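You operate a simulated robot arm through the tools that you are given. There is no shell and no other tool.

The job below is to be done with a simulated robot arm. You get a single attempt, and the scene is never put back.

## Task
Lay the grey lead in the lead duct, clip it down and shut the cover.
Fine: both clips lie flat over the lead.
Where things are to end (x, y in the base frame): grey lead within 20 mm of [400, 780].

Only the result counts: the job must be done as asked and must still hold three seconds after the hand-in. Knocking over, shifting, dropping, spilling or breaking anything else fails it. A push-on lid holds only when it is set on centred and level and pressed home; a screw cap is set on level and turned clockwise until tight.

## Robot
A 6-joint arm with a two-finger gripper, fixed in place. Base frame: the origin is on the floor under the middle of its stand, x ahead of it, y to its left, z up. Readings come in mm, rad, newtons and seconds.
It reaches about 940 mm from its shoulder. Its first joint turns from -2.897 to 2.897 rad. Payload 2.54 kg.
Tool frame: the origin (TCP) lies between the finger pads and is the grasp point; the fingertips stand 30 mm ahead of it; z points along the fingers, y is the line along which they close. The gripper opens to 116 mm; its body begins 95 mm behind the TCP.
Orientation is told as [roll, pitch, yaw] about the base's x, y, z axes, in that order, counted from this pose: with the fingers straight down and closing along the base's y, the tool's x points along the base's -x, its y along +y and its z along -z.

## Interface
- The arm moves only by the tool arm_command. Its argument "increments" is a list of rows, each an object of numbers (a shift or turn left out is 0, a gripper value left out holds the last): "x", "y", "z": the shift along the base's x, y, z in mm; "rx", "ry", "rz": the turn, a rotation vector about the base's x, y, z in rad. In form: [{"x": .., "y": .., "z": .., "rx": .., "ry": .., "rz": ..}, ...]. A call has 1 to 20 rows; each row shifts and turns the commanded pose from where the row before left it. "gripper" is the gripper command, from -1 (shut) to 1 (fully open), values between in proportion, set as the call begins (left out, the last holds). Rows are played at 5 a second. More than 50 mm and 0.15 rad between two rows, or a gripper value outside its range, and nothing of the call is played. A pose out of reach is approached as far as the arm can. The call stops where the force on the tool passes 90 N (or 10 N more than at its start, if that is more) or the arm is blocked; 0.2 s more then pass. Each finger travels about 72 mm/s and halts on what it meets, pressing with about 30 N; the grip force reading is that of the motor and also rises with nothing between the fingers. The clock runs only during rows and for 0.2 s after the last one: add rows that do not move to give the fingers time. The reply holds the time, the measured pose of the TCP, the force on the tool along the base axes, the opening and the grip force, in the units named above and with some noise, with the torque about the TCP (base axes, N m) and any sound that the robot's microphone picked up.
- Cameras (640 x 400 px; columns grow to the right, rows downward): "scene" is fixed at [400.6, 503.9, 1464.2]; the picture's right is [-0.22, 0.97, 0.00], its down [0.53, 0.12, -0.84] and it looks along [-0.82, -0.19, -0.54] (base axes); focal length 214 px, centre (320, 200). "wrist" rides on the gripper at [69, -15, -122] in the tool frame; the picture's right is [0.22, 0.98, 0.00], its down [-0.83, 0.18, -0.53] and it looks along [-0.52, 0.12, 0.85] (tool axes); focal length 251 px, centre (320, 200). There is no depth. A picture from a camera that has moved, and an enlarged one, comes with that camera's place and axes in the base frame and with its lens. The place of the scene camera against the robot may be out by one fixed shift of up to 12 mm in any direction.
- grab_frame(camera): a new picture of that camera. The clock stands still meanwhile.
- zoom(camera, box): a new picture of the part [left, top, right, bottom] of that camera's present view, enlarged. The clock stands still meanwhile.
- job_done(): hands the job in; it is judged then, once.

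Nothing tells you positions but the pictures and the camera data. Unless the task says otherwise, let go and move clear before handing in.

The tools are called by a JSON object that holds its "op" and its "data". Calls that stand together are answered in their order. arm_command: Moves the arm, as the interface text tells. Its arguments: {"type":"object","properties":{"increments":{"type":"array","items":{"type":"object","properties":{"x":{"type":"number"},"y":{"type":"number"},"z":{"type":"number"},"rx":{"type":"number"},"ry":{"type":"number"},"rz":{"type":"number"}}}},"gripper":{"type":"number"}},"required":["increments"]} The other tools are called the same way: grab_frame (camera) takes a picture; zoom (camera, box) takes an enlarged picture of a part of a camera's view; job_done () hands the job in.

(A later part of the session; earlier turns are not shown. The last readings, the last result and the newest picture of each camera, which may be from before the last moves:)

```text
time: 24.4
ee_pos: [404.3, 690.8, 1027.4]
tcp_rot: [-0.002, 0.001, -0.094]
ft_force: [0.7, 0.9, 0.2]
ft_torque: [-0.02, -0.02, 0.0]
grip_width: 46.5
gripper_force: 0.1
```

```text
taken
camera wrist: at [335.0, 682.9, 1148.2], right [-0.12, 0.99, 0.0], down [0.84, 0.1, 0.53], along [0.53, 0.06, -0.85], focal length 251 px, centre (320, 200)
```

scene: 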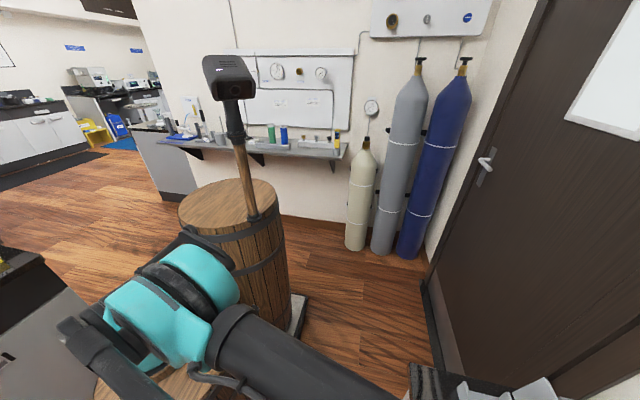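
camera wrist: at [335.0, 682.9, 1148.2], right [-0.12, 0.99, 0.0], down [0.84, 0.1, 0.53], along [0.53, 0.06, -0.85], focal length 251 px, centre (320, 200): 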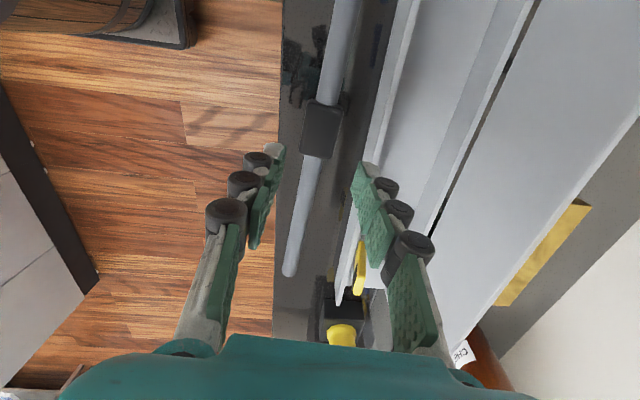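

The lead is back on the bench. Now I retreat to the earlier overview pose to identify the obstacle and check it wasn't moved.

{"op": "arm_command", "data": {"increments": [{"z": 25, "y": -10}, {"z": 25, "y": -20, "rz": 0.1}, {"z": 25, "y": -20, "rz": 0.14}, {"z": 25, "y": -20, "rz": 0.14}, {"z": 25, "y": -20, "rz": 0.14}, {"z": 25, "y": -20, "rz": 0.14}, {"z": 25, "y": -20, "rz": 0.14}, {"z": 25, "y": -20, "rz": 0.14}, {"z": 25, "y": -20, "rz": 0.14}, {"z": 25, "y": -20, "rz": 0.14}, {"z": 22, "y": -20, "rz": 0.14}, {"x": -2, "y": -17, "rz": 0.14}, {"rz": 0.135}]}}

{"op": "grab_frame", "data": {"camera": "wrist"}}

{"op": "zoom", "data": {"camera": "wrist", "box": [160, 180, 448, 360]}}

```text
time: 27.2
ee_pos: [401.4, 464.0, 1298.7]
tcp_rot: [0.001, -0.001, 1.542]
ft_force: [-0.7, 0.7, -0.2]
ft_torque: [0.01, -0.02, -0.01]
grip_width: 46.5
gripper_force: 0.1
```

```text
taken
camera wrist: at [415.9, 395.0, 1419.6], right [-0.98, -0.19, 0.0], down [-0.16, 0.83, 0.53], along [-0.1, 0.52, -0.85], focal length 251 px, centre (320, 200)
```

wrist: 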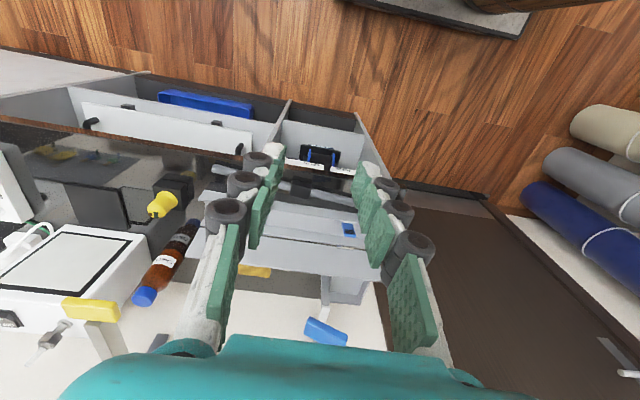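

```text
2.22 times, centred on (304, 270) of wrist
camera zoom: at [415.9, 395.0, 1419.6], right [-0.98, -0.19, 0.0], down [-0.16, 0.83, 0.53], along [-0.1, 0.52, -0.85], focal length 559 px, centre (356, 44)
```

zoom: 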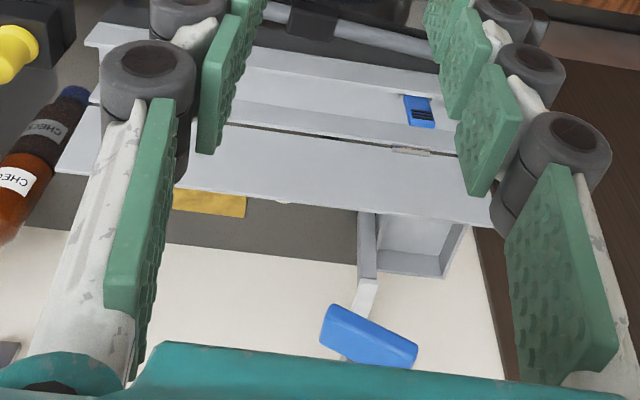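

The blue-headed object has turned compared with my first overview, so I did nudge it. I'll tilt the camera up to get a proper look at what it is before doing anything else.

{"op": "arm_command", "data": {"increments": [{"rx": 0.14}, {"rx": 0.14}, {"rx": 0.14}, {"rx": 0.1}]}}

{"op": "grab_frame", "data": {"camera": "wrist"}}

{"op": "zoom", "data": {"camera": "wrist", "box": [240, 120, 420, 232]}}

{"op": "zoom", "data": {"camera": "wrist", "box": [0, 80, 240, 230]}}

```text
time: 28.2
ee_pos: [402.0, 465.1, 1298.3]
tcp_rot: [0.016, -0.52, 1.534]
ft_force: [0.5, -0.6, 0.4]
ft_torque: [-0.01, -0.03, -0.02]
grip_width: 46.6
gripper_force: 0.0
```

```text
taken
camera wrist: at [416.1, 344.0, 1368.7], right [-0.98, -0.16, -0.09], down [-0.16, 0.45, 0.88], along [-0.1, 0.88, -0.47], focal length 251 px, centre (320, 200)
```

wrist: 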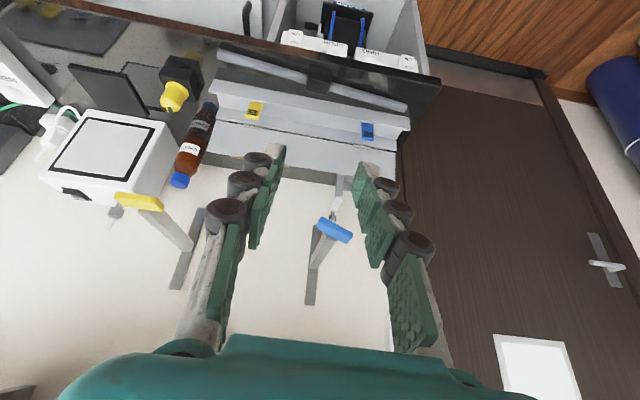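

```text
3.56 times, centred on (330, 176) of wrist
camera zoom: at [416.1, 344.0, 1368.7], right [-0.98, -0.16, -0.09], down [-0.16, 0.45, 0.88], along [-0.1, 0.88, -0.47], focal length 894 px, centre (284, 285)
```

zoom: 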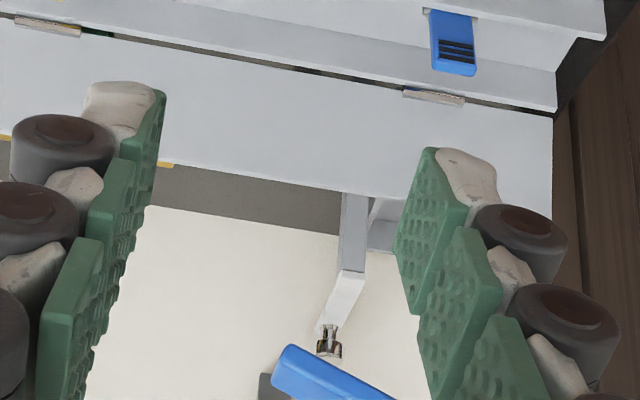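

```text
2.67 times, centred on (120, 155) of wrist
camera zoom: at [416.1, 344.0, 1368.7], right [-0.98, -0.16, -0.09], down [-0.16, 0.45, 0.88], along [-0.1, 0.88, -0.47], focal length 670 px, centre (853, 320)
```

zoom: 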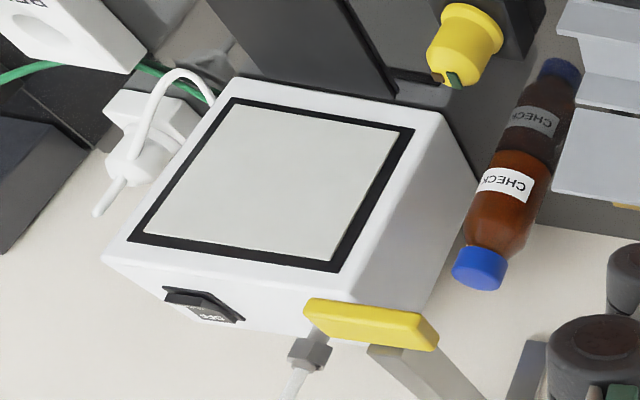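

Two wall-mounted lever handles, blue and yellow, reach out over the bench. The blue one now looks rotated compared with before, so I'll zoom in on both to compare.

{"op": "zoom", "data": {"camera": "wrist", "box": [264, 190, 392, 310]}}

{"op": "zoom", "data": {"camera": "wrist", "box": [96, 170, 224, 290]}}

```text
3.33 times, centred on (328, 250) of wrist
camera zoom: at [416.1, 344.0, 1368.7], right [-0.98, -0.16, -0.09], down [-0.16, 0.45, 0.88], along [-0.1, 0.88, -0.47], focal length 838 px, centre (293, 33)
```

zoom: 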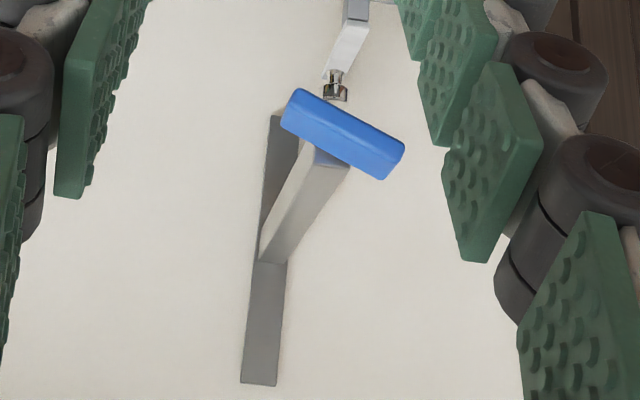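

```text
3.33 times, centred on (160, 230) of wrist
camera zoom: at [416.1, 344.0, 1368.7], right [-0.98, -0.16, -0.09], down [-0.16, 0.45, 0.88], along [-0.1, 0.88, -0.47], focal length 838 px, centre (853, 100)
```

zoom: 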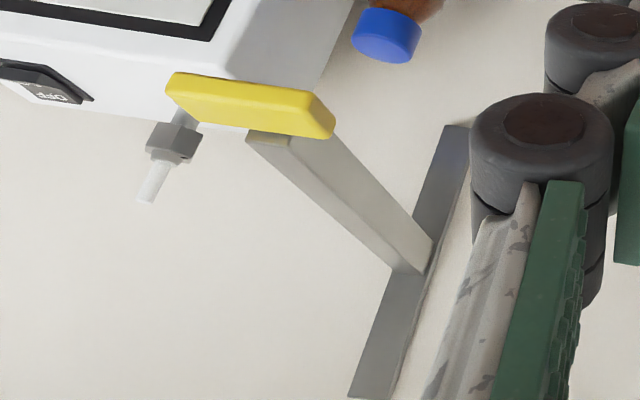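

I need to tell which axis the blue handle rotated about. I'll drop lower and tilt the camera level so I see it from straight in front.

{"op": "arm_command", "data": {"increments": [{"rx": 0.13, "z": -20}, {"rx": 0.13, "z": -20}, {"rx": 0.13, "z": -20}, {"rx": 0.1, "z": -20}, {"z": -20}]}}

{"op": "grab_frame", "data": {"camera": "wrist"}}

{"op": "zoom", "data": {"camera": "wrist", "box": [264, 100, 424, 200]}}

```text
time: 29.4
ee_pos: [401.4, 464.4, 1198.4]
tcp_rot: [0.05, -1.011, 1.513]
ft_force: [0.0, 0.4, -0.1]
ft_torque: [0.01, -0.02, 0.0]
grip_width: 46.5
gripper_force: 0.1
```

```text
taken
camera wrist: at [415.8, 324.4, 1203.3], right [-0.98, -0.1, -0.16], down [-0.16, -0.01, 0.99], along [-0.1, 1.0, 0.0], focal length 251 px, centre (320, 200)
```

wrist: 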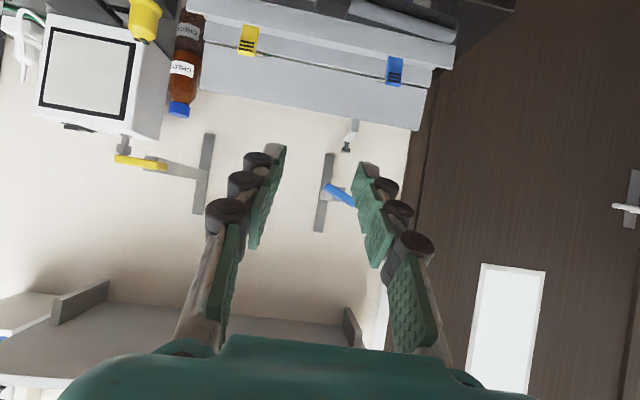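

```text
4.00 times, centred on (344, 150) of wrist
camera zoom: at [415.8, 324.4, 1203.3], right [-0.98, -0.1, -0.16], down [-0.16, -0.01, 0.99], along [-0.1, 1.0, 0.0], focal length 1006 px, centre (224, 400)
```

zoom: 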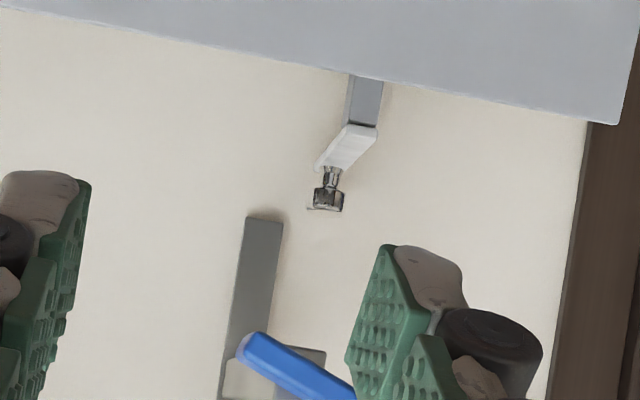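

From the front it is clear: the blue bar has rolled about its arm (the y axis) by about 20°, with the −x end up. I'll carefully turn it back level, starting with closed fingers brought to a spot above its raised end.

{"op": "arm_command", "data": {"increments": [{"x": -16, "y": 25, "z": 8}, {"x": -16, "y": 25, "z": 8}, {"x": -16, "y": 25, "z": 8}, {"x": -16, "y": 25, "z": 8}, {"x": -16, "y": 25, "z": 8}, {"x": -16, "y": 25, "z": 8}, {"x": -14, "y": 25, "z": 8}, {"y": 20, "z": 6}], "gripper": -1}}

{"op": "grab_frame", "data": {"camera": "wrist"}}

{"op": "grab_frame", "data": {"camera": "scene"}}

```text
time: 31.2
ee_pos: [293.4, 659.3, 1261.7]
tcp_rot: [0.051, -1.008, 1.512]
ft_force: [1.0, 0.6, -0.7]
ft_torque: [0.0, -0.02, 0.0]
grip_width: 0.1
gripper_force: 28.6
```

```text
taken
camera wrist: at [306.1, 519.4, 1267.0], right [-0.98, -0.1, -0.16], down [-0.16, -0.01, 0.99], along [-0.1, 1.0, -0.01], focal length 251 px, centre (320, 200)
```

wrist: 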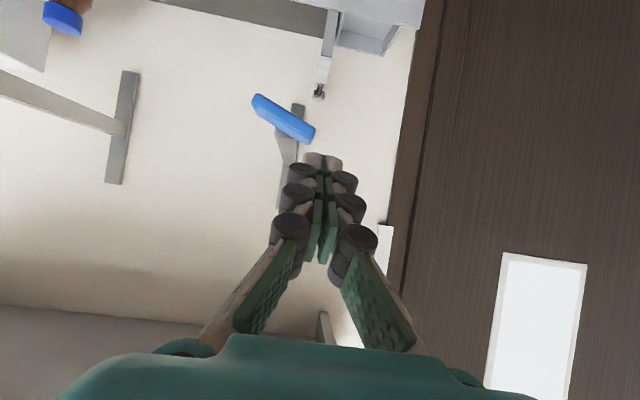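

```text
taken
```

scene: 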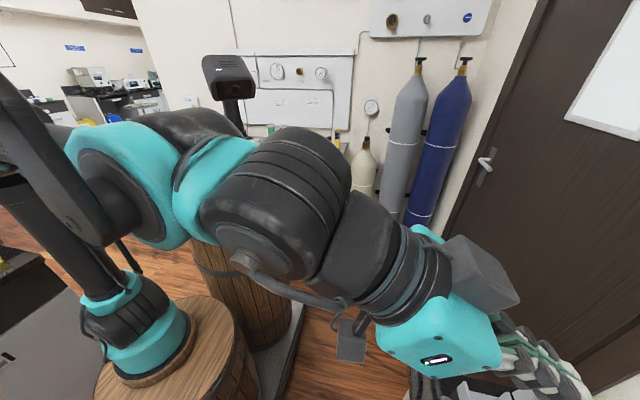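

The bar's −x end is now at z≈1199 and its +x end at z≈1166, so it's tilted about 25°. I'll open the fingers to about 50 mm so that both tips land on the bar at once, which levels it by itself, and move above it with the tool squared up.

{"op": "arm_command", "data": {"increments": [{"x": 13, "y": 25, "ry": -0.022}, {"x": 13, "y": 25}, {"x": 13, "y": 25}, {"y": 25}, {"y": 20}], "gripper": -0.138}}

{"op": "grab_frame", "data": {"camera": "wrist"}}

{"op": "zoom", "data": {"camera": "wrist", "box": [220, 60, 420, 185]}}

```text
time: 32.4
ee_pos: [330.0, 777.9, 1263.6]
tcp_rot: [0.01, -1.01, 1.546]
ft_force: [0.2, -0.9, 0.4]
ft_torque: [0.01, 0.01, -0.02]
grip_width: 49.9
gripper_force: 0.1
```

```text
taken
camera wrist: at [343.7, 638.4, 1268.6], right [-0.98, -0.1, -0.18], down [-0.18, -0.01, 0.98], along [-0.1, 1.0, -0.01], focal length 251 px, centre (320, 200)
```

wrist: 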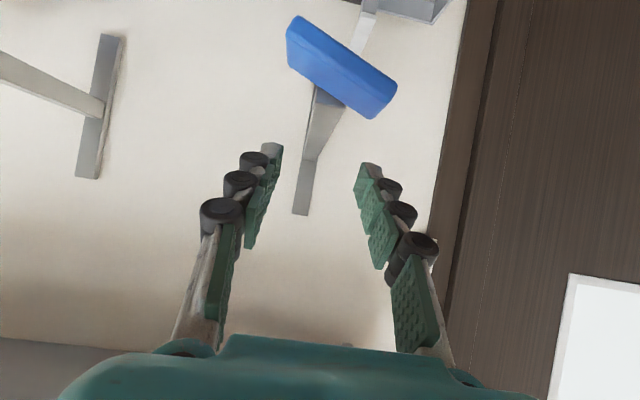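

```text
3.20 times, centred on (320, 122) of wrist
camera zoom: at [343.7, 638.4, 1268.6], right [-0.98, -0.1, -0.18], down [-0.18, -0.01, 0.98], along [-0.1, 1.0, -0.01], focal length 805 px, centre (320, 448)
```

zoom: 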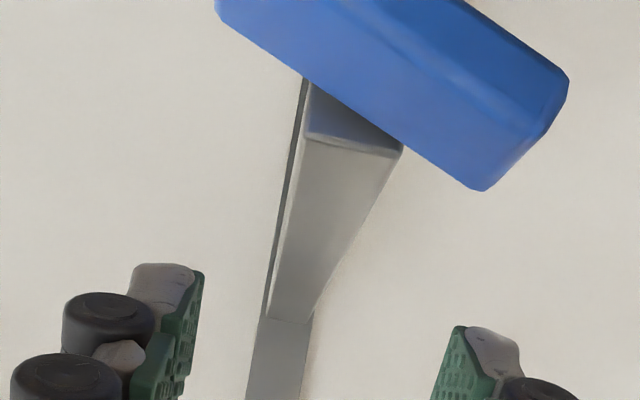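

The arm's end edge is level, which confirms the bar should line up with it. I'll press down slowly with both fingertips, watching the forces.

{"op": "arm_command", "data": {"increments": [{"z": -8}, {"z": -8}, {"z": -8}, {"z": -4}]}}

{"op": "grab_frame", "data": {"camera": "wrist"}}

```text
time: 33.4
ee_pos: [329.4, 779.4, 1234.7]
tcp_rot: [0.009, -1.009, 1.549]
ft_force: [0.0, -0.3, -0.2]
ft_torque: [-0.01, 0.01, 0.02]
grip_width: 49.7
gripper_force: 0.0
```

```text
taken
camera wrist: at [343.8, 638.8, 1239.5], right [-0.98, -0.1, -0.18], down [-0.18, -0.01, 0.98], along [-0.1, 1.0, -0.01], focal length 251 px, centre (320, 200)
```

wrist: 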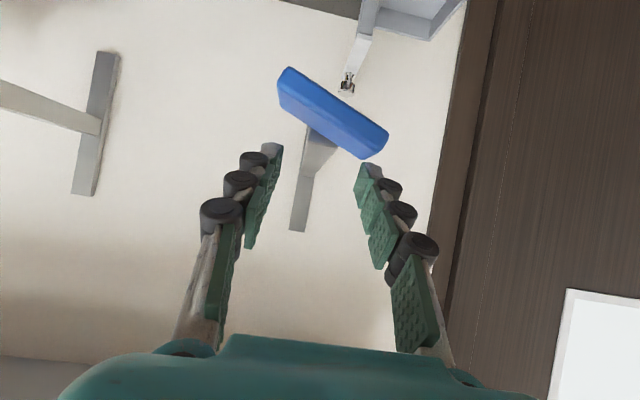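

{"op": "arm_command", "data": {"increments": [{"z": -2}, {"z": -2}, {"z": -2}]}}

{"op": "arm_command", "data": {"increments": [{"z": -2}, {"z": -2}]}}

{"op": "grab_frame", "data": {"camera": "wrist"}}

```text
time: 34.2
ee_pos: [330.9, 778.8, 1227.5]
tcp_rot: [0.008, -1.011, 1.548]
ft_force: [0.2, -0.4, -0.1]
ft_torque: [-0.01, -0.01, -0.02]
grip_width: 50.0
gripper_force: 0.0
```

```text
time: 34.8
ee_pos: [330.1, 778.7, 1224.1]
tcp_rot: [0.009, -1.01, 1.548]
ft_force: [0.3, 0.1, 0.4]
ft_torque: [0.0, 0.0, 0.02]
grip_width: 49.7
gripper_force: 0.0
```

```text
taken
camera wrist: at [344.2, 639.3, 1228.5], right [-0.98, -0.1, -0.18], down [-0.18, -0.01, 0.98], along [-0.1, 1.0, -0.01], focal length 251 px, centre (320, 200)
```

wrist: 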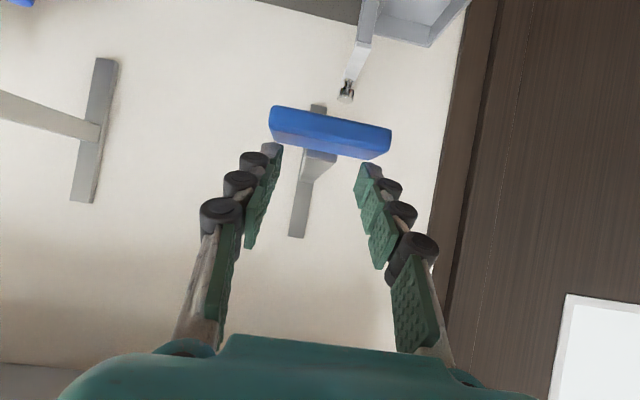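

The bar moved back with hardly any force and looks level again. I'll zoom to compare it with the fixed arm end.

{"op": "zoom", "data": {"camera": "wrist", "box": [240, 85, 420, 197]}}

```text
3.56 times, centred on (330, 141) of wrist
camera zoom: at [344.2, 639.3, 1228.5], right [-0.98, -0.1, -0.18], down [-0.18, -0.01, 0.98], along [-0.1, 1.0, -0.01], focal length 894 px, centre (284, 410)
```

zoom: 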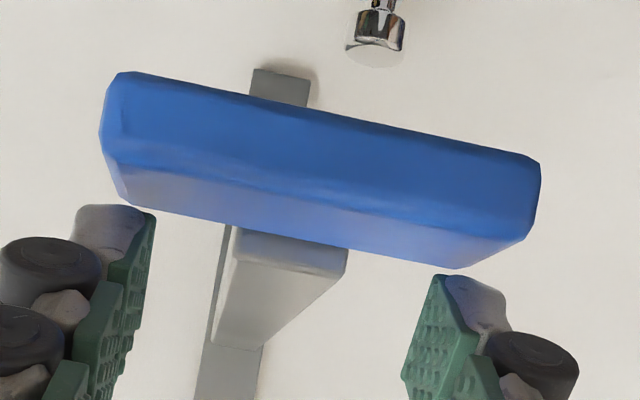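

The bar's slope matches level again (about 0.21 against 0.21 expected), in line with its arm. I retreat carefully and confirm it stays put.

{"op": "arm_command", "data": {"increments": [{"z": 8}, {"z": 15}, {"z": 20}, {"y": -25}, {"y": -40}, {"y": -45}, {"y": -45}, {"y": -45}]}}

{"op": "grab_frame", "data": {"camera": "wrist"}}

{"op": "zoom", "data": {"camera": "wrist", "box": [240, 60, 400, 160]}}

```text
time: 36.6
ee_pos: [330.2, 580.4, 1264.0]
tcp_rot: [0.01, -1.009, 1.546]
ft_force: [-1.0, 0.5, 0.0]
ft_torque: [-0.03, -0.02, 0.06]
grip_width: 49.8
gripper_force: 0.0
```

```text
taken
camera wrist: at [344.2, 439.7, 1269.2], right [-0.98, -0.1, -0.18], down [-0.18, -0.01, 0.98], along [-0.1, 0.99, -0.01], focal length 251 px, centre (320, 200)
```

wrist: 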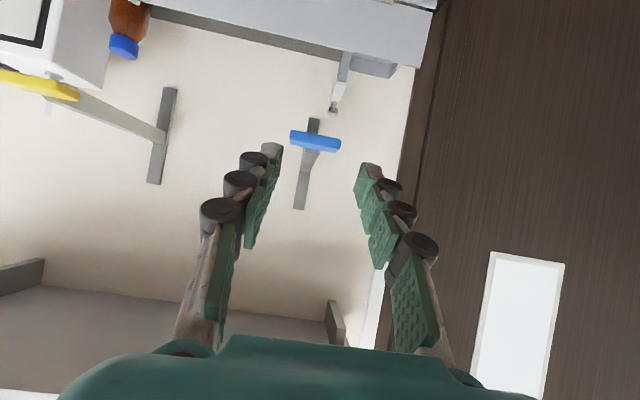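

```text
4.00 times, centred on (320, 110) of wrist
camera zoom: at [344.2, 439.7, 1269.2], right [-0.98, -0.1, -0.18], down [-0.18, -0.01, 0.98], along [-0.1, 0.99, -0.01], focal length 1006 px, centre (320, 560)
```

zoom: 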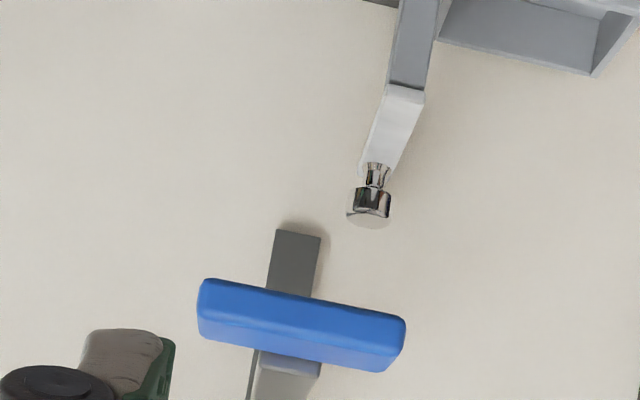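

The handle stays level, so it's restored. Now I return to fingers-down and turn the wrist to yaw ≈ π, which puts the camera on the +x side, clear of the blue handle.

{"op": "arm_command", "data": {"increments": [{"rx": -0.14, "x": 12}, {"rx": -0.14, "x": 12}, {"rx": -0.14, "x": 12}, {"rx": -0.14, "x": 12}, {"rx": -0.14, "x": 12}, {"rx": -0.14, "x": 12}, {"rx": -0.14, "x": 12}, {"rx": -0.03, "x": 12}], "gripper": -0.35}}

```text
time: 38.4
ee_pos: [425.4, 578.6, 1264.9]
tcp_rot: [-0.012, 0.0, 1.558]
ft_force: [-1.2, 0.1, 0.1]
ft_torque: [0.05, -0.04, 0.01]
grip_width: 37.6
gripper_force: 0.0
```

{"op": "arm_command", "data": {"increments": [{"ry": 0.012, "z": -5}, {"rz": 0.1355, "z": -10, "y": 5}, {"rz": 0.1355, "z": -10, "y": 5}, {"rz": 0.1355, "z": -10, "y": 5}, {"rz": 0.1355, "z": -10, "y": 5}, {"rz": 0.1355, "z": -10, "y": 5}, {"rz": 0.1355, "z": -10, "y": 5}, {"rz": 0.1355, "z": -10, "y": 5}, {"rz": 0.1355, "z": -10, "y": 5}, {"rz": 0.1355, "z": -10, "y": 5}, {"rz": 0.1355, "z": -10, "y": 5, "x": 8}, {"rz": 0.1355, "z": -10, "y": 5, "x": 8}]}}

{"op": "grab_frame", "data": {"camera": "wrist"}}

{"op": "grab_frame", "data": {"camera": "scene"}}

```text
time: 41.0
ee_pos: [444.3, 635.6, 1151.5]
tcp_rot: [0.0, -0.001, 3.051]
ft_force: [-0.1, -0.8, -0.3]
ft_torque: [0.02, -0.01, 0.0]
grip_width: 37.7
gripper_force: 0.0
```

```text
taken
camera wrist: at [514.5, 643.9, 1272.2], right [0.12, -0.99, 0.0], down [-0.84, -0.11, 0.53], along [-0.53, -0.07, -0.85], focal length 251 px, centre (320, 200)
```

wrist: 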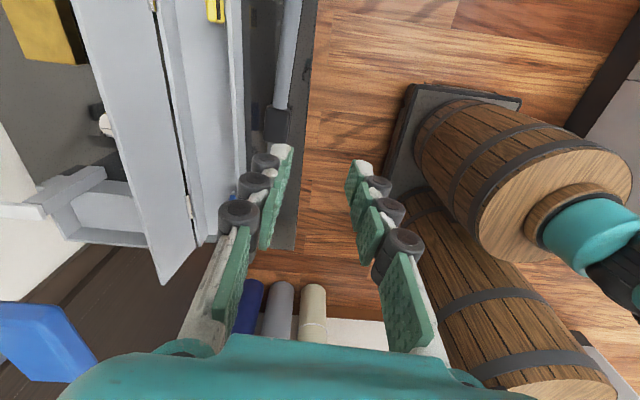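

```text
taken
```

scene: 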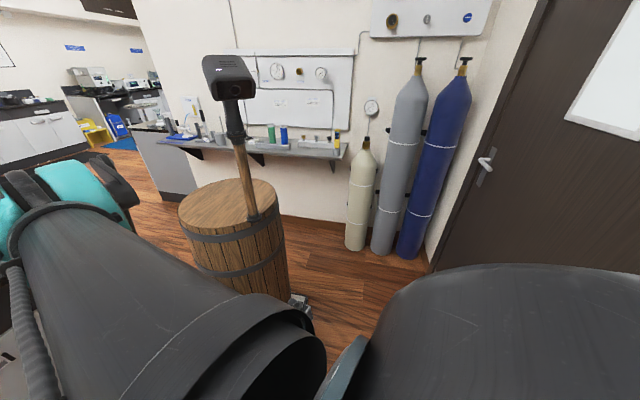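

Yaw ≈ π is reachable and everything is clear. I move above the rod just +x of the block, at about (445, 688), and check alignment.

{"op": "arm_command", "data": {"increments": [{"x": 1, "y": 15, "z": -25}, {"x": 1, "y": 15, "z": -25}, {"y": 12, "z": -25}, {"y": 10, "z": -25}, {"z": -25}]}}

{"op": "grab_frame", "data": {"camera": "wrist"}}

{"op": "zoom", "data": {"camera": "wrist", "box": [220, 60, 440, 198]}}

```text
time: 42.2
ee_pos: [445.5, 687.7, 1024.7]
tcp_rot: [-0.001, 0.002, 3.05]
ft_force: [0.1, -0.3, 0.5]
ft_torque: [0.0, 0.0, 0.01]
grip_width: 38.0
gripper_force: 0.0
```

```text
taken
camera wrist: at [516.0, 697.3, 1146.7], right [0.12, -0.99, 0.0], down [-0.84, -0.1, 0.53], along [-0.53, -0.07, -0.85], focal length 251 px, centre (320, 200)
```

wrist: 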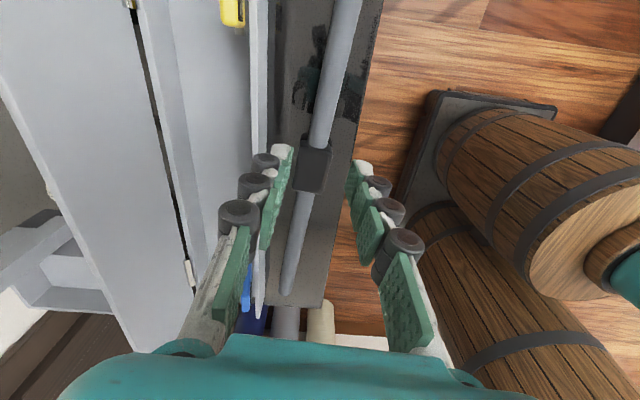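

```text
2.90 times, centred on (330, 129) of wrist
camera zoom: at [516.0, 697.3, 1146.7], right [0.12, -0.99, 0.0], down [-0.84, -0.1, 0.53], along [-0.53, -0.07, -0.85], focal length 729 px, centre (291, 406)
```

zoom: 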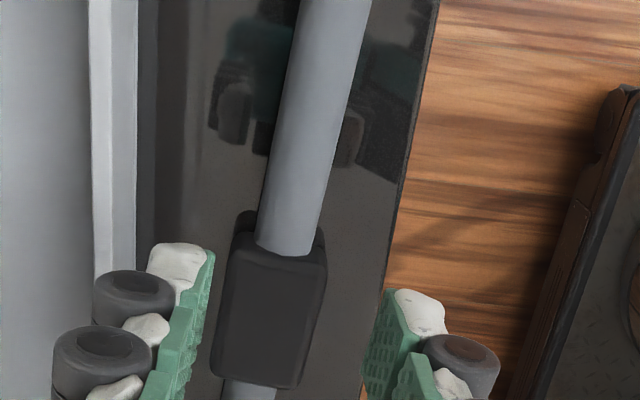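

I'm over the rod just past the block. I shift 4 mm further from the block and lower the fingers around the rod.

{"op": "arm_command", "data": {"increments": [{"x": 4, "y": -1}, {"z": -25}, {"z": -25}, {"z": -20}, {"z": -12}]}}

{"op": "zoom", "data": {"camera": "wrist", "box": [220, 60, 440, 198]}}

```text
time: 43.4
ee_pos: [449.0, 687.1, 944.5]
tcp_rot: [0.001, -0.002, 3.049]
ft_force: [0.0, 0.5, 0.1]
ft_torque: [-0.02, -0.01, -0.01]
grip_width: 37.7
gripper_force: 0.1
```

```text
2.90 times, centred on (330, 129) of wrist
camera zoom: at [519.5, 695.5, 1064.5], right [0.12, -0.99, 0.0], down [-0.84, -0.1, 0.53], along [-0.53, -0.07, -0.85], focal length 729 px, centre (291, 406)
```

zoom: 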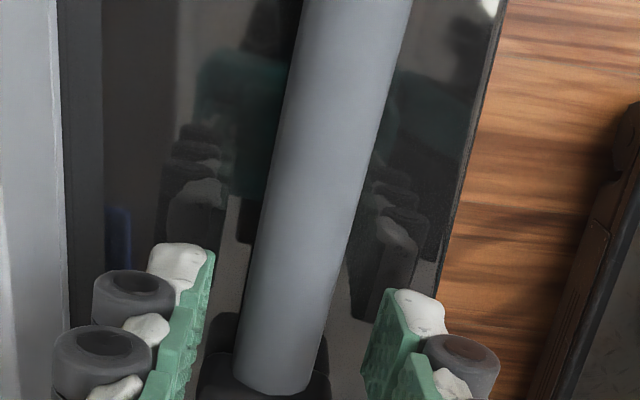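

{"op": "arm_command", "data": {"increments": [{"z": -5}, {"z": -4}]}}

{"op": "arm_command", "data": {"increments": [{}, {}, {}], "gripper": -1}}

{"op": "zoom", "data": {"camera": "wrist", "box": [220, 80, 440, 218]}}

```text
time: 44.0
ee_pos: [447.1, 687.6, 934.9]
tcp_rot: [-0.001, 0.0, 3.049]
ft_force: [-0.5, -0.3, -0.6]
ft_torque: [0.0, 0.02, 0.02]
grip_width: 38.0
gripper_force: 0.0
```

```text
time: 44.8
ee_pos: [448.1, 686.1, 934.5]
tcp_rot: [0.002, -0.001, 3.05]
ft_force: [0.2, -0.2, 0.4]
ft_torque: [0.02, -0.01, -0.08]
grip_width: 19.0
gripper_force: 29.5
```

```text
2.90 times, centred on (330, 149) of wrist
camera zoom: at [519.2, 695.5, 1055.6], right [0.12, -0.99, 0.0], down [-0.84, -0.1, 0.53], along [-0.53, -0.07, -0.85], focal length 729 px, centre (291, 348)
```

zoom: 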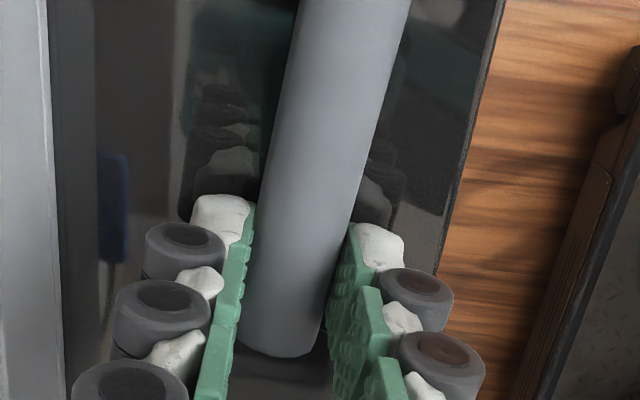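

The rod is gripped at 19 mm with 30 N. I lift a little and check it hangs level before going further.

{"op": "arm_command", "data": {"increments": [{"z": 4}, {"z": 8}, {"z": 12}, {"z": 16}]}}

{"op": "grab_frame", "data": {"camera": "wrist"}}

{"op": "zoom", "data": {"camera": "wrist", "box": [220, 80, 440, 218]}}

```text
time: 45.8
ee_pos: [448.1, 686.4, 974.8]
tcp_rot: [0.0, -0.001, 3.049]
ft_force: [0.2, -0.5, -2.1]
ft_torque: [-0.02, -0.08, 0.0]
grip_width: 18.8
gripper_force: 30.2
```

```text
taken
camera wrist: at [519.4, 695.5, 1095.5], right [0.12, -0.99, 0.0], down [-0.84, -0.1, 0.53], along [-0.53, -0.07, -0.85], focal length 251 px, centre (320, 200)
```

wrist: 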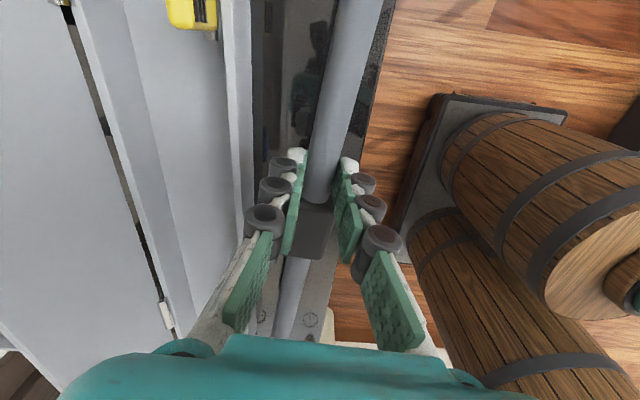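

```text
2.90 times, centred on (330, 149) of wrist
camera zoom: at [519.4, 695.5, 1095.5], right [0.12, -0.99, 0.0], down [-0.84, -0.1, 0.53], along [-0.53, -0.07, -0.85], focal length 729 px, centre (291, 348)
```

zoom: 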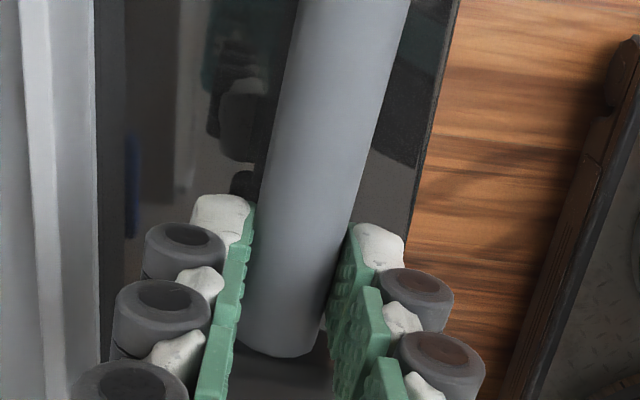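

It hangs level with no slip. I raise to clear the clips, then carry it over the duct while straightening the yaw.

{"op": "arm_command", "data": {"increments": [{"z": 25}, {"z": 25}, {"z": 25}]}}

{"op": "arm_command", "data": {"increments": [{"x": -1.5, "y": 20, "rz": 0.0185}, {"x": -1, "y": 20, "rz": 0.0185}, {"x": -1, "y": 20, "rz": 0.0185}, {"x": -1, "y": 20, "rz": 0.0185}, {"x": -1, "y": 13.5, "rz": 0.0185}, {}]}}

{"op": "grab_frame", "data": {"camera": "wrist"}}

{"op": "zoom", "data": {"camera": "wrist", "box": [200, 0, 440, 150]}}

{"op": "zoom", "data": {"camera": "wrist", "box": [200, 180, 440, 330]}}

```text
time: 46.6
ee_pos: [447.8, 686.0, 1049.4]
tcp_rot: [0.001, -0.001, 3.049]
ft_force: [-0.2, 0.0, -1.8]
ft_torque: [0.02, -0.1, -0.01]
grip_width: 18.9
gripper_force: 30.2
```

```text
time: 48.0
ee_pos: [444.0, 778.5, 1050.4]
tcp_rot: [0.002, -0.001, 3.143]
ft_force: [0.9, -0.1, -2.0]
ft_torque: [0.01, -0.09, 0.02]
grip_width: 19.1
gripper_force: 30.1
```

```text
taken
camera wrist: at [513.0, 794.6, 1170.6], right [0.21, -0.98, 0.0], down [-0.83, -0.18, 0.53], along [-0.52, -0.12, -0.85], focal length 251 px, centre (320, 200)
```

wrist: 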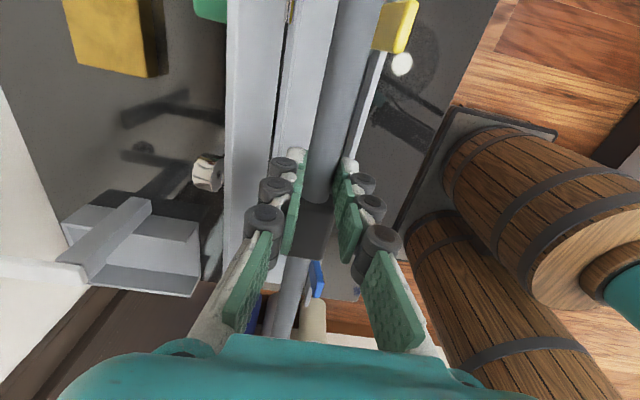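

```text
2.67 times, centred on (320, 75) of wrist
camera zoom: at [513.0, 794.6, 1170.6], right [0.21, -0.98, 0.0], down [-0.83, -0.18, 0.53], along [-0.52, -0.12, -0.85], focal length 670 px, centre (320, 533)
```

zoom: 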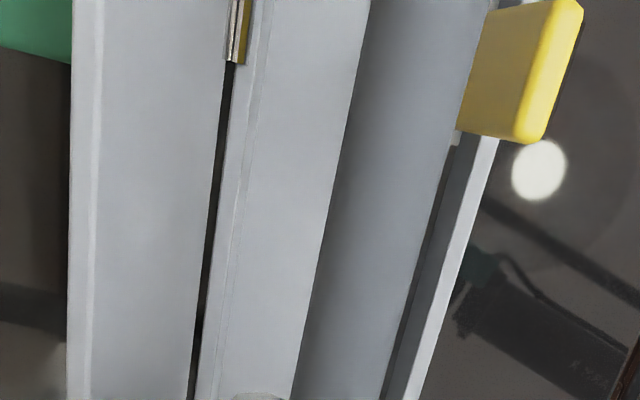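

```text
2.67 times, centred on (320, 255) of wrist
camera zoom: at [513.0, 794.6, 1170.6], right [0.21, -0.98, 0.0], down [-0.83, -0.18, 0.53], along [-0.52, -0.12, -0.85], focal length 670 px, centre (320, 53)
```

zoom: 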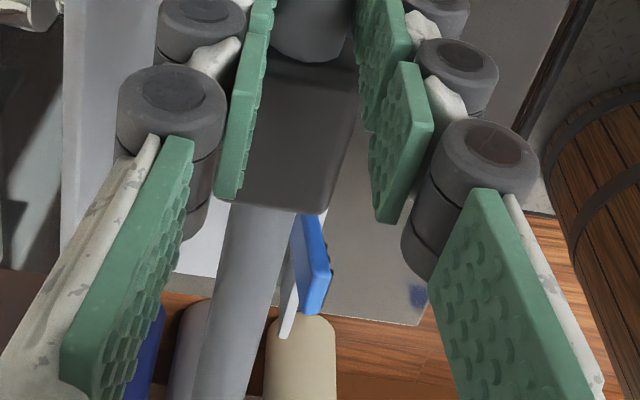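

No contact anywhere, and the lead is centred over the channel. Lowering it in.

{"op": "arm_command", "data": {"increments": [{"z": -20}, {"z": -20}, {"z": -20}, {"z": -15}]}}

{"op": "grab_frame", "data": {"camera": "wrist"}}

{"op": "zoom", "data": {"camera": "wrist", "box": [200, 20, 440, 170]}}

```text
time: 49.0
ee_pos: [443.4, 779.8, 974.4]
tcp_rot: [-0.001, 0.002, 3.142]
ft_force: [0.3, -0.6, -1.5]
ft_torque: [0.0, -0.12, -0.02]
grip_width: 18.7
gripper_force: 30.0
```

```text
taken
camera wrist: at [513.0, 795.0, 1095.9], right [0.21, -0.98, 0.0], down [-0.83, -0.18, 0.53], along [-0.52, -0.12, -0.85], focal length 251 px, centre (320, 200)
```

wrist: 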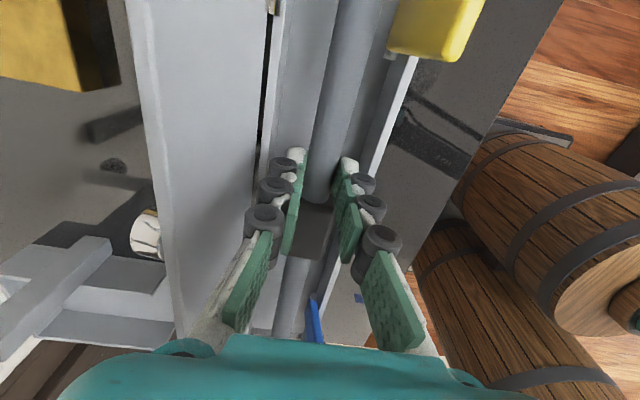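

```text
2.67 times, centred on (320, 95) of wrist
camera zoom: at [513.0, 795.0, 1095.9], right [0.21, -0.98, 0.0], down [-0.83, -0.18, 0.53], along [-0.52, -0.12, -0.85], focal length 670 px, centre (320, 480)
```

zoom: 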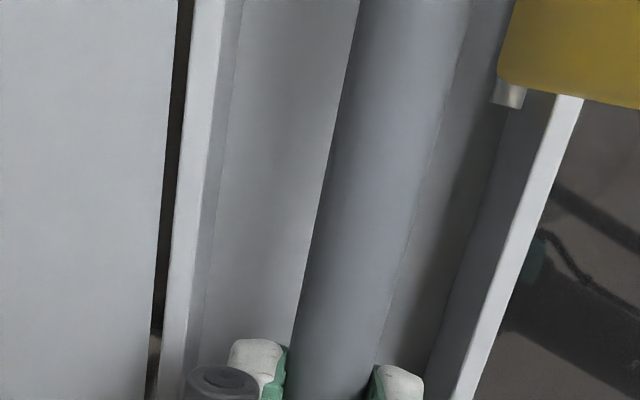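

{"op": "arm_command", "data": {"increments": [{"z": -8}, {"z": -8}, {"z": -8}]}}

{"op": "arm_command", "data": {"increments": [{"z": -4}, {"z": -3}, {}]}}

```text
time: 49.8
ee_pos: [441.9, 780.0, 951.3]
tcp_rot: [0.003, -0.001, 3.141]
ft_force: [0.0, 0.8, -1.5]
ft_torque: [-0.03, -0.08, 0.02]
grip_width: 19.3
gripper_force: 30.3
```

```text
time: 50.6
ee_pos: [443.2, 778.6, 943.9]
tcp_rot: [0.002, -0.001, 3.142]
ft_force: [-0.3, -0.7, -2.4]
ft_torque: [-0.01, -0.1, 0.02]
grip_width: 19.4
gripper_force: 30.2
```

{"op": "arm_command", "data": {"increments": [{"z": -2}, {}]}}

{"op": "arm_command", "data": {"increments": [{"z": -1.5}, {}]}}

```text
time: 51.2
ee_pos: [443.2, 780.1, 943.1]
tcp_rot: [0.001, 0.0, 3.142]
ft_force: [-0.1, 0.3, -2.5]
ft_torque: [-0.03, -0.05, 0.0]
grip_width: 19.1
gripper_force: 29.6
```

```text
time: 51.8
ee_pos: [443.0, 778.6, 941.2]
tcp_rot: [0.001, -0.001, 3.142]
ft_force: [-0.8, 0.4, 0.1]
ft_torque: [-0.04, 0.36, -0.15]
grip_width: 18.8
gripper_force: 29.7
```

The block has touched the duct floor (the weight came off). I open the fingers just a few millimetres within the channel, then rise.

{"op": "arm_command", "data": {"increments": [{}, {}], "gripper": -0.53}}

{"op": "zoom", "data": {"camera": "wrist", "box": [200, 60, 440, 210]}}

```text
time: 52.4
ee_pos: [443.4, 779.4, 940.3]
tcp_rot: [0.002, 0.0, 3.142]
ft_force: [0.1, -0.4, 0.0]
ft_torque: [0.03, -0.01, 0.0]
grip_width: 27.3
gripper_force: 0.0
```

```text
2.67 times, centred on (320, 135) of wrist
camera zoom: at [513.8, 794.6, 1061.6], right [0.21, -0.98, 0.0], down [-0.83, -0.18, 0.53], along [-0.52, -0.12, -0.85], focal length 670 px, centre (320, 373)
```

zoom: 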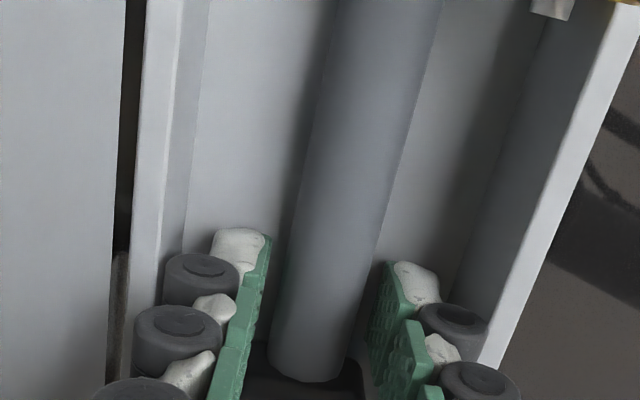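

Released cleanly with no forces. I rise straight up along the same path and look.

{"op": "arm_command", "data": {"increments": [{"z": 5}, {"z": 10}, {"z": 20}, {"z": 25}, {"z": 25}, {"z": 25}]}}

{"op": "grab_frame", "data": {"camera": "wrist"}}

{"op": "zoom", "data": {"camera": "wrist", "box": [200, 60, 440, 330]}}

```text
time: 53.8
ee_pos: [442.7, 779.4, 1049.6]
tcp_rot: [0.002, 0.0, 3.142]
ft_force: [0.4, 0.0, -0.4]
ft_torque: [0.0, 0.0, -0.01]
grip_width: 27.2
gripper_force: 0.0
```

```text
taken
camera wrist: at [512.4, 794.5, 1171.5], right [0.21, -0.98, 0.0], down [-0.83, -0.18, 0.53], along [-0.52, -0.11, -0.85], focal length 251 px, centre (320, 200)
```

wrist: 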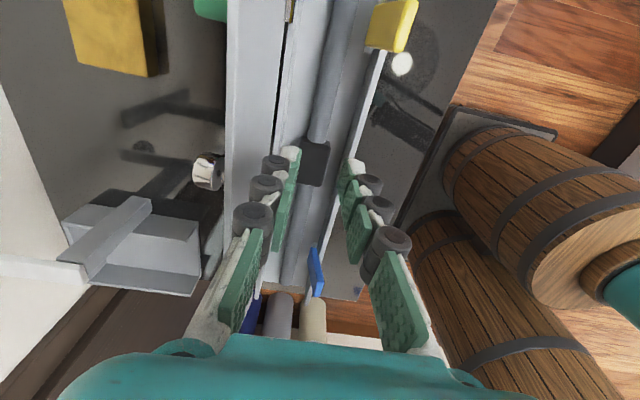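

```text
1.48 times, centred on (320, 195) of wrist
camera zoom: at [512.4, 794.5, 1171.5], right [0.21, -0.98, 0.0], down [-0.83, -0.18, 0.53], along [-0.52, -0.11, -0.85], focal length 372 px, centre (320, 207)
```

zoom: 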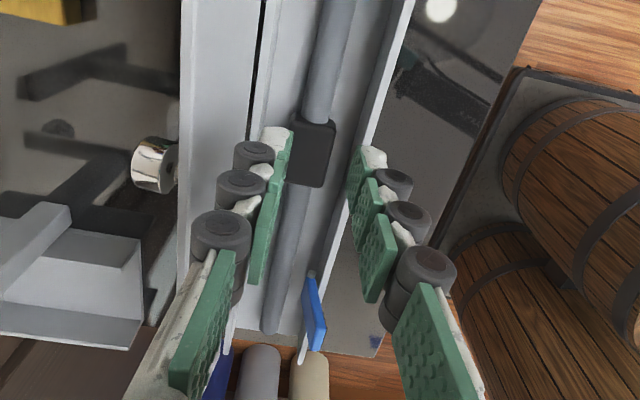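

The lead lies in the duct with its block at about (403, 779). Next is the yellow clip: I shut the fingers, back off in front of the duct and position at x≈518 to push the clip over toward +y.

{"op": "arm_command", "data": {"increments": [{"y": -30}, {"y": -30}, {"y": -30, "x": 15}, {"x": 20}, {"x": 20}, {"x": 20}, {}], "gripper": -1}}

{"op": "grab_frame", "data": {"camera": "wrist"}}

{"op": "zoom", "data": {"camera": "wrist", "box": [180, 60, 380, 185]}}

```text
time: 55.4
ee_pos: [517.1, 688.5, 1050.0]
tcp_rot: [-0.001, 0.0, 3.142]
ft_force: [-0.1, 0.1, -0.4]
ft_torque: [-0.01, 0.01, 0.0]
grip_width: 0.0
gripper_force: 28.3
```

```text
taken
camera wrist: at [587.6, 704.2, 1171.9], right [0.21, -0.98, 0.0], down [-0.83, -0.18, 0.53], along [-0.52, -0.11, -0.85], focal length 251 px, centre (320, 200)
```

wrist: 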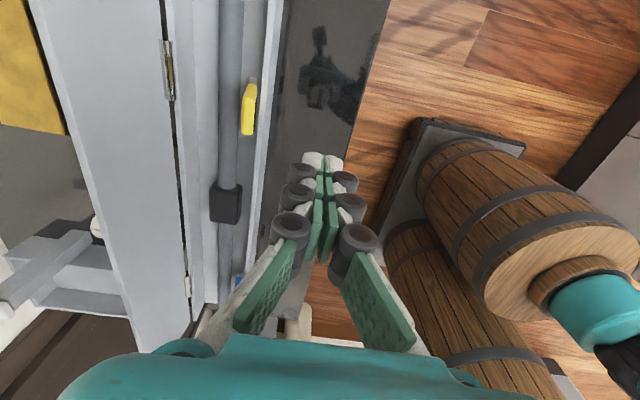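

```text
3.20 times, centred on (280, 122) of wrist
camera zoom: at [587.6, 704.2, 1171.9], right [0.21, -0.98, 0.0], down [-0.83, -0.18, 0.53], along [-0.52, -0.11, -0.85], focal length 805 px, centre (448, 448)
```

zoom: 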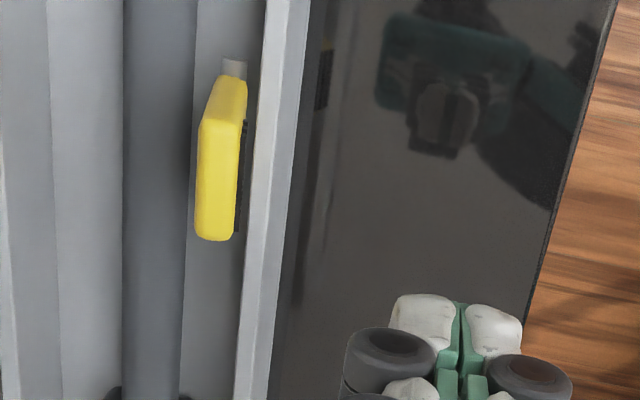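

The clip is centred near x≈529 and leans slightly forward. I align x, lower the tips to z≈958 (above the wall top) and start pushing toward +y.

{"op": "arm_command", "data": {"increments": [{"x": 10.5, "y": 5}, {"z": -20}, {"z": -20}, {"z": -20}]}}

{"op": "arm_command", "data": {"increments": [{"y": 6}, {"y": 6}, {"y": 6}]}}

{"op": "zoom", "data": {"camera": "wrist", "box": [200, 60, 400, 185]}}

```text
time: 56.4
ee_pos: [530.2, 695.3, 989.7]
tcp_rot: [-0.001, 0.001, 3.141]
ft_force: [0.3, -0.1, -0.2]
ft_torque: [0.01, -0.04, 0.01]
grip_width: 0.0
gripper_force: 28.9
```

```text
time: 57.2
ee_pos: [527.3, 713.3, 991.9]
tcp_rot: [-0.001, 0.001, 3.142]
ft_force: [-0.3, -0.2, 0.1]
ft_torque: [0.0, -0.02, -0.01]
grip_width: 0.1
gripper_force: 28.6
```

```text
3.20 times, centred on (300, 122) of wrist
camera zoom: at [597.5, 728.4, 1111.3], right [0.21, -0.98, 0.0], down [-0.83, -0.18, 0.53], along [-0.52, -0.12, -0.85], focal length 805 px, centre (384, 448)
```

zoom: 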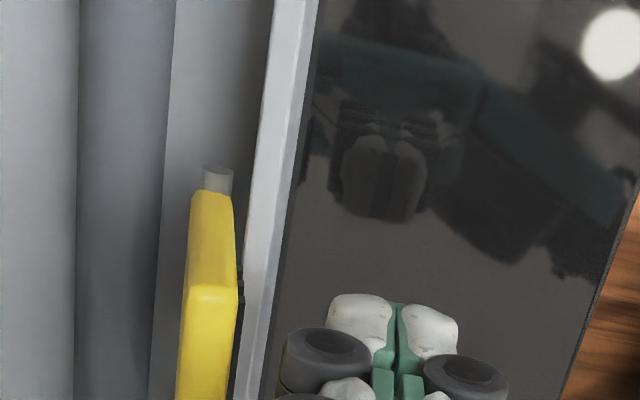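

{"op": "arm_command", "data": {"increments": [{"y": 5}, {"y": 5}, {"y": 5}]}}

{"op": "arm_command", "data": {"increments": [{"y": 5}, {"y": 5}]}}

{"op": "grab_frame", "data": {"camera": "wrist"}}

```text
time: 58.0
ee_pos: [527.9, 727.8, 989.6]
tcp_rot: [-0.001, -0.001, 3.143]
ft_force: [0.2, -0.6, 0.7]
ft_torque: [0.0, 0.0, -0.01]
grip_width: 0.0
gripper_force: 28.9
```

```text
time: 58.6
ee_pos: [527.2, 737.0, 991.1]
tcp_rot: [0.0, 0.0, 3.142]
ft_force: [-0.3, -0.3, 0.2]
ft_torque: [0.01, 0.0, 0.01]
grip_width: 0.1
gripper_force: 28.7
```

```text
taken
camera wrist: at [597.8, 752.9, 1112.1], right [0.21, -0.98, 0.0], down [-0.83, -0.18, 0.53], along [-0.52, -0.11, -0.85], focal length 251 px, centre (320, 200)
```

wrist: 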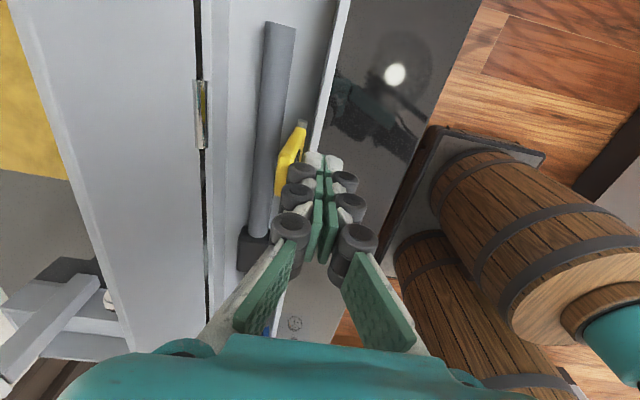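

The clip is swinging back with hardly any force. I continue pushing in small steps.

{"op": "arm_command", "data": {"increments": [{"y": 6}, {"y": 6}, {"y": 6}]}}

{"op": "arm_command", "data": {"increments": [{"y": 6}, {"y": 6}]}}

{"op": "grab_frame", "data": {"camera": "wrist"}}

{"op": "zoom", "data": {"camera": "wrist", "box": [200, 60, 400, 185]}}

```text
time: 59.4
ee_pos: [528.4, 755.6, 990.1]
tcp_rot: [-0.002, 0.001, 3.138]
ft_force: [-0.4, 0.8, 0.1]
ft_torque: [0.0, -0.01, 0.02]
grip_width: 0.0
gripper_force: 28.9
```

```text
time: 60.0
ee_pos: [528.1, 766.7, 990.7]
tcp_rot: [-0.001, 0.001, 3.144]
ft_force: [0.5, -0.1, 0.1]
ft_torque: [0.0, -0.01, -0.02]
grip_width: 0.0
gripper_force: 28.9
```

```text
taken
camera wrist: at [598.0, 782.7, 1111.3], right [0.21, -0.98, 0.0], down [-0.83, -0.18, 0.53], along [-0.52, -0.11, -0.85], focal length 251 px, centre (320, 200)
```

wrist: 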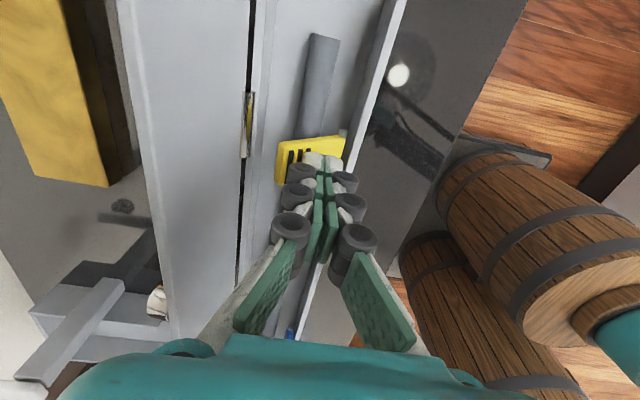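

```text
3.20 times, centred on (300, 122) of wrist
camera zoom: at [598.0, 782.7, 1111.3], right [0.21, -0.98, 0.0], down [-0.83, -0.18, 0.53], along [-0.52, -0.11, -0.85], focal length 805 px, centre (384, 448)
```

zoom: 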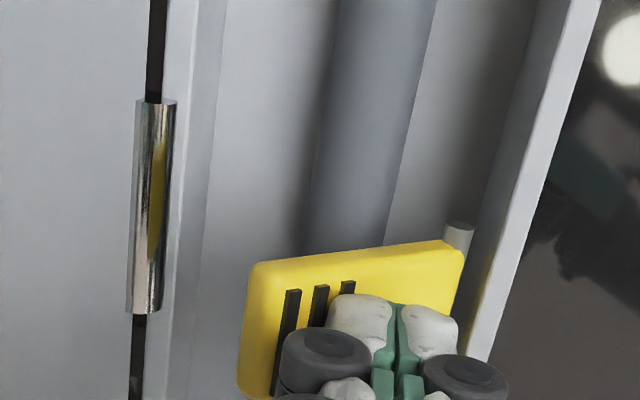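

The clip is now tilted over the lead, about 35–40° above flat. I push a little further, then press straight down on it.

{"op": "arm_command", "data": {"increments": [{"y": 6}, {"y": 6}]}}

{"op": "arm_command", "data": {"increments": [{"z": -4}, {"z": -4}]}}

{"op": "zoom", "data": {"camera": "wrist", "box": [200, 60, 400, 185]}}

```text
time: 60.6
ee_pos: [529.1, 778.3, 990.7]
tcp_rot: [0.0, 0.0, 3.142]
ft_force: [0.1, 0.6, 0.1]
ft_torque: [0.0, 0.0, 0.03]
grip_width: 0.0
gripper_force: 28.5
```

```text
time: 61.2
ee_pos: [528.4, 780.7, 983.3]
tcp_rot: [0.0, -0.001, 3.143]
ft_force: [0.9, 0.0, 0.0]
ft_torque: [0.0, 0.02, 0.01]
grip_width: 0.0
gripper_force: 28.9
```

```text
3.20 times, centred on (300, 122) of wrist
camera zoom: at [598.6, 795.2, 1103.8], right [0.21, -0.98, 0.0], down [-0.83, -0.18, 0.53], along [-0.52, -0.11, -0.85], focal length 805 px, centre (384, 448)
```

zoom: 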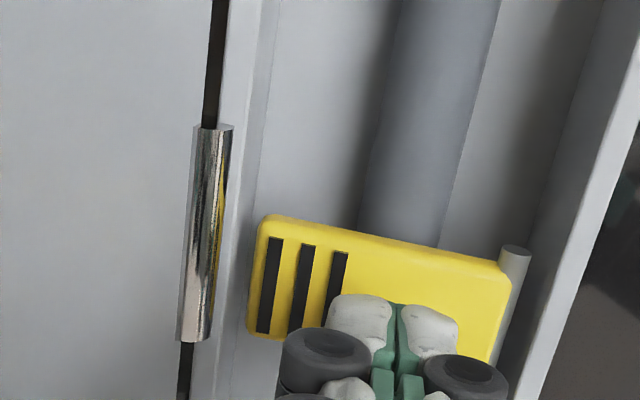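

The clip now lies close to flat. I press gently on it from above to confirm it's home.

{"op": "arm_command", "data": {"increments": [{"z": -3}, {"z": -3}]}}

{"op": "arm_command", "data": {"increments": [{"z": -2}, {"z": -2}]}}

```text
time: 61.8
ee_pos: [529.5, 779.8, 977.4]
tcp_rot: [0.0, 0.001, 3.142]
ft_force: [-0.5, 0.3, 0.6]
ft_torque: [-0.03, 0.02, -0.01]
grip_width: 0.3
gripper_force: 28.8
```

```text
time: 62.4
ee_pos: [529.1, 780.3, 973.2]
tcp_rot: [0.001, 0.0, 3.142]
ft_force: [0.4, 0.1, 0.2]
ft_torque: [0.01, 0.03, -0.04]
grip_width: 0.2
gripper_force: 28.9
```

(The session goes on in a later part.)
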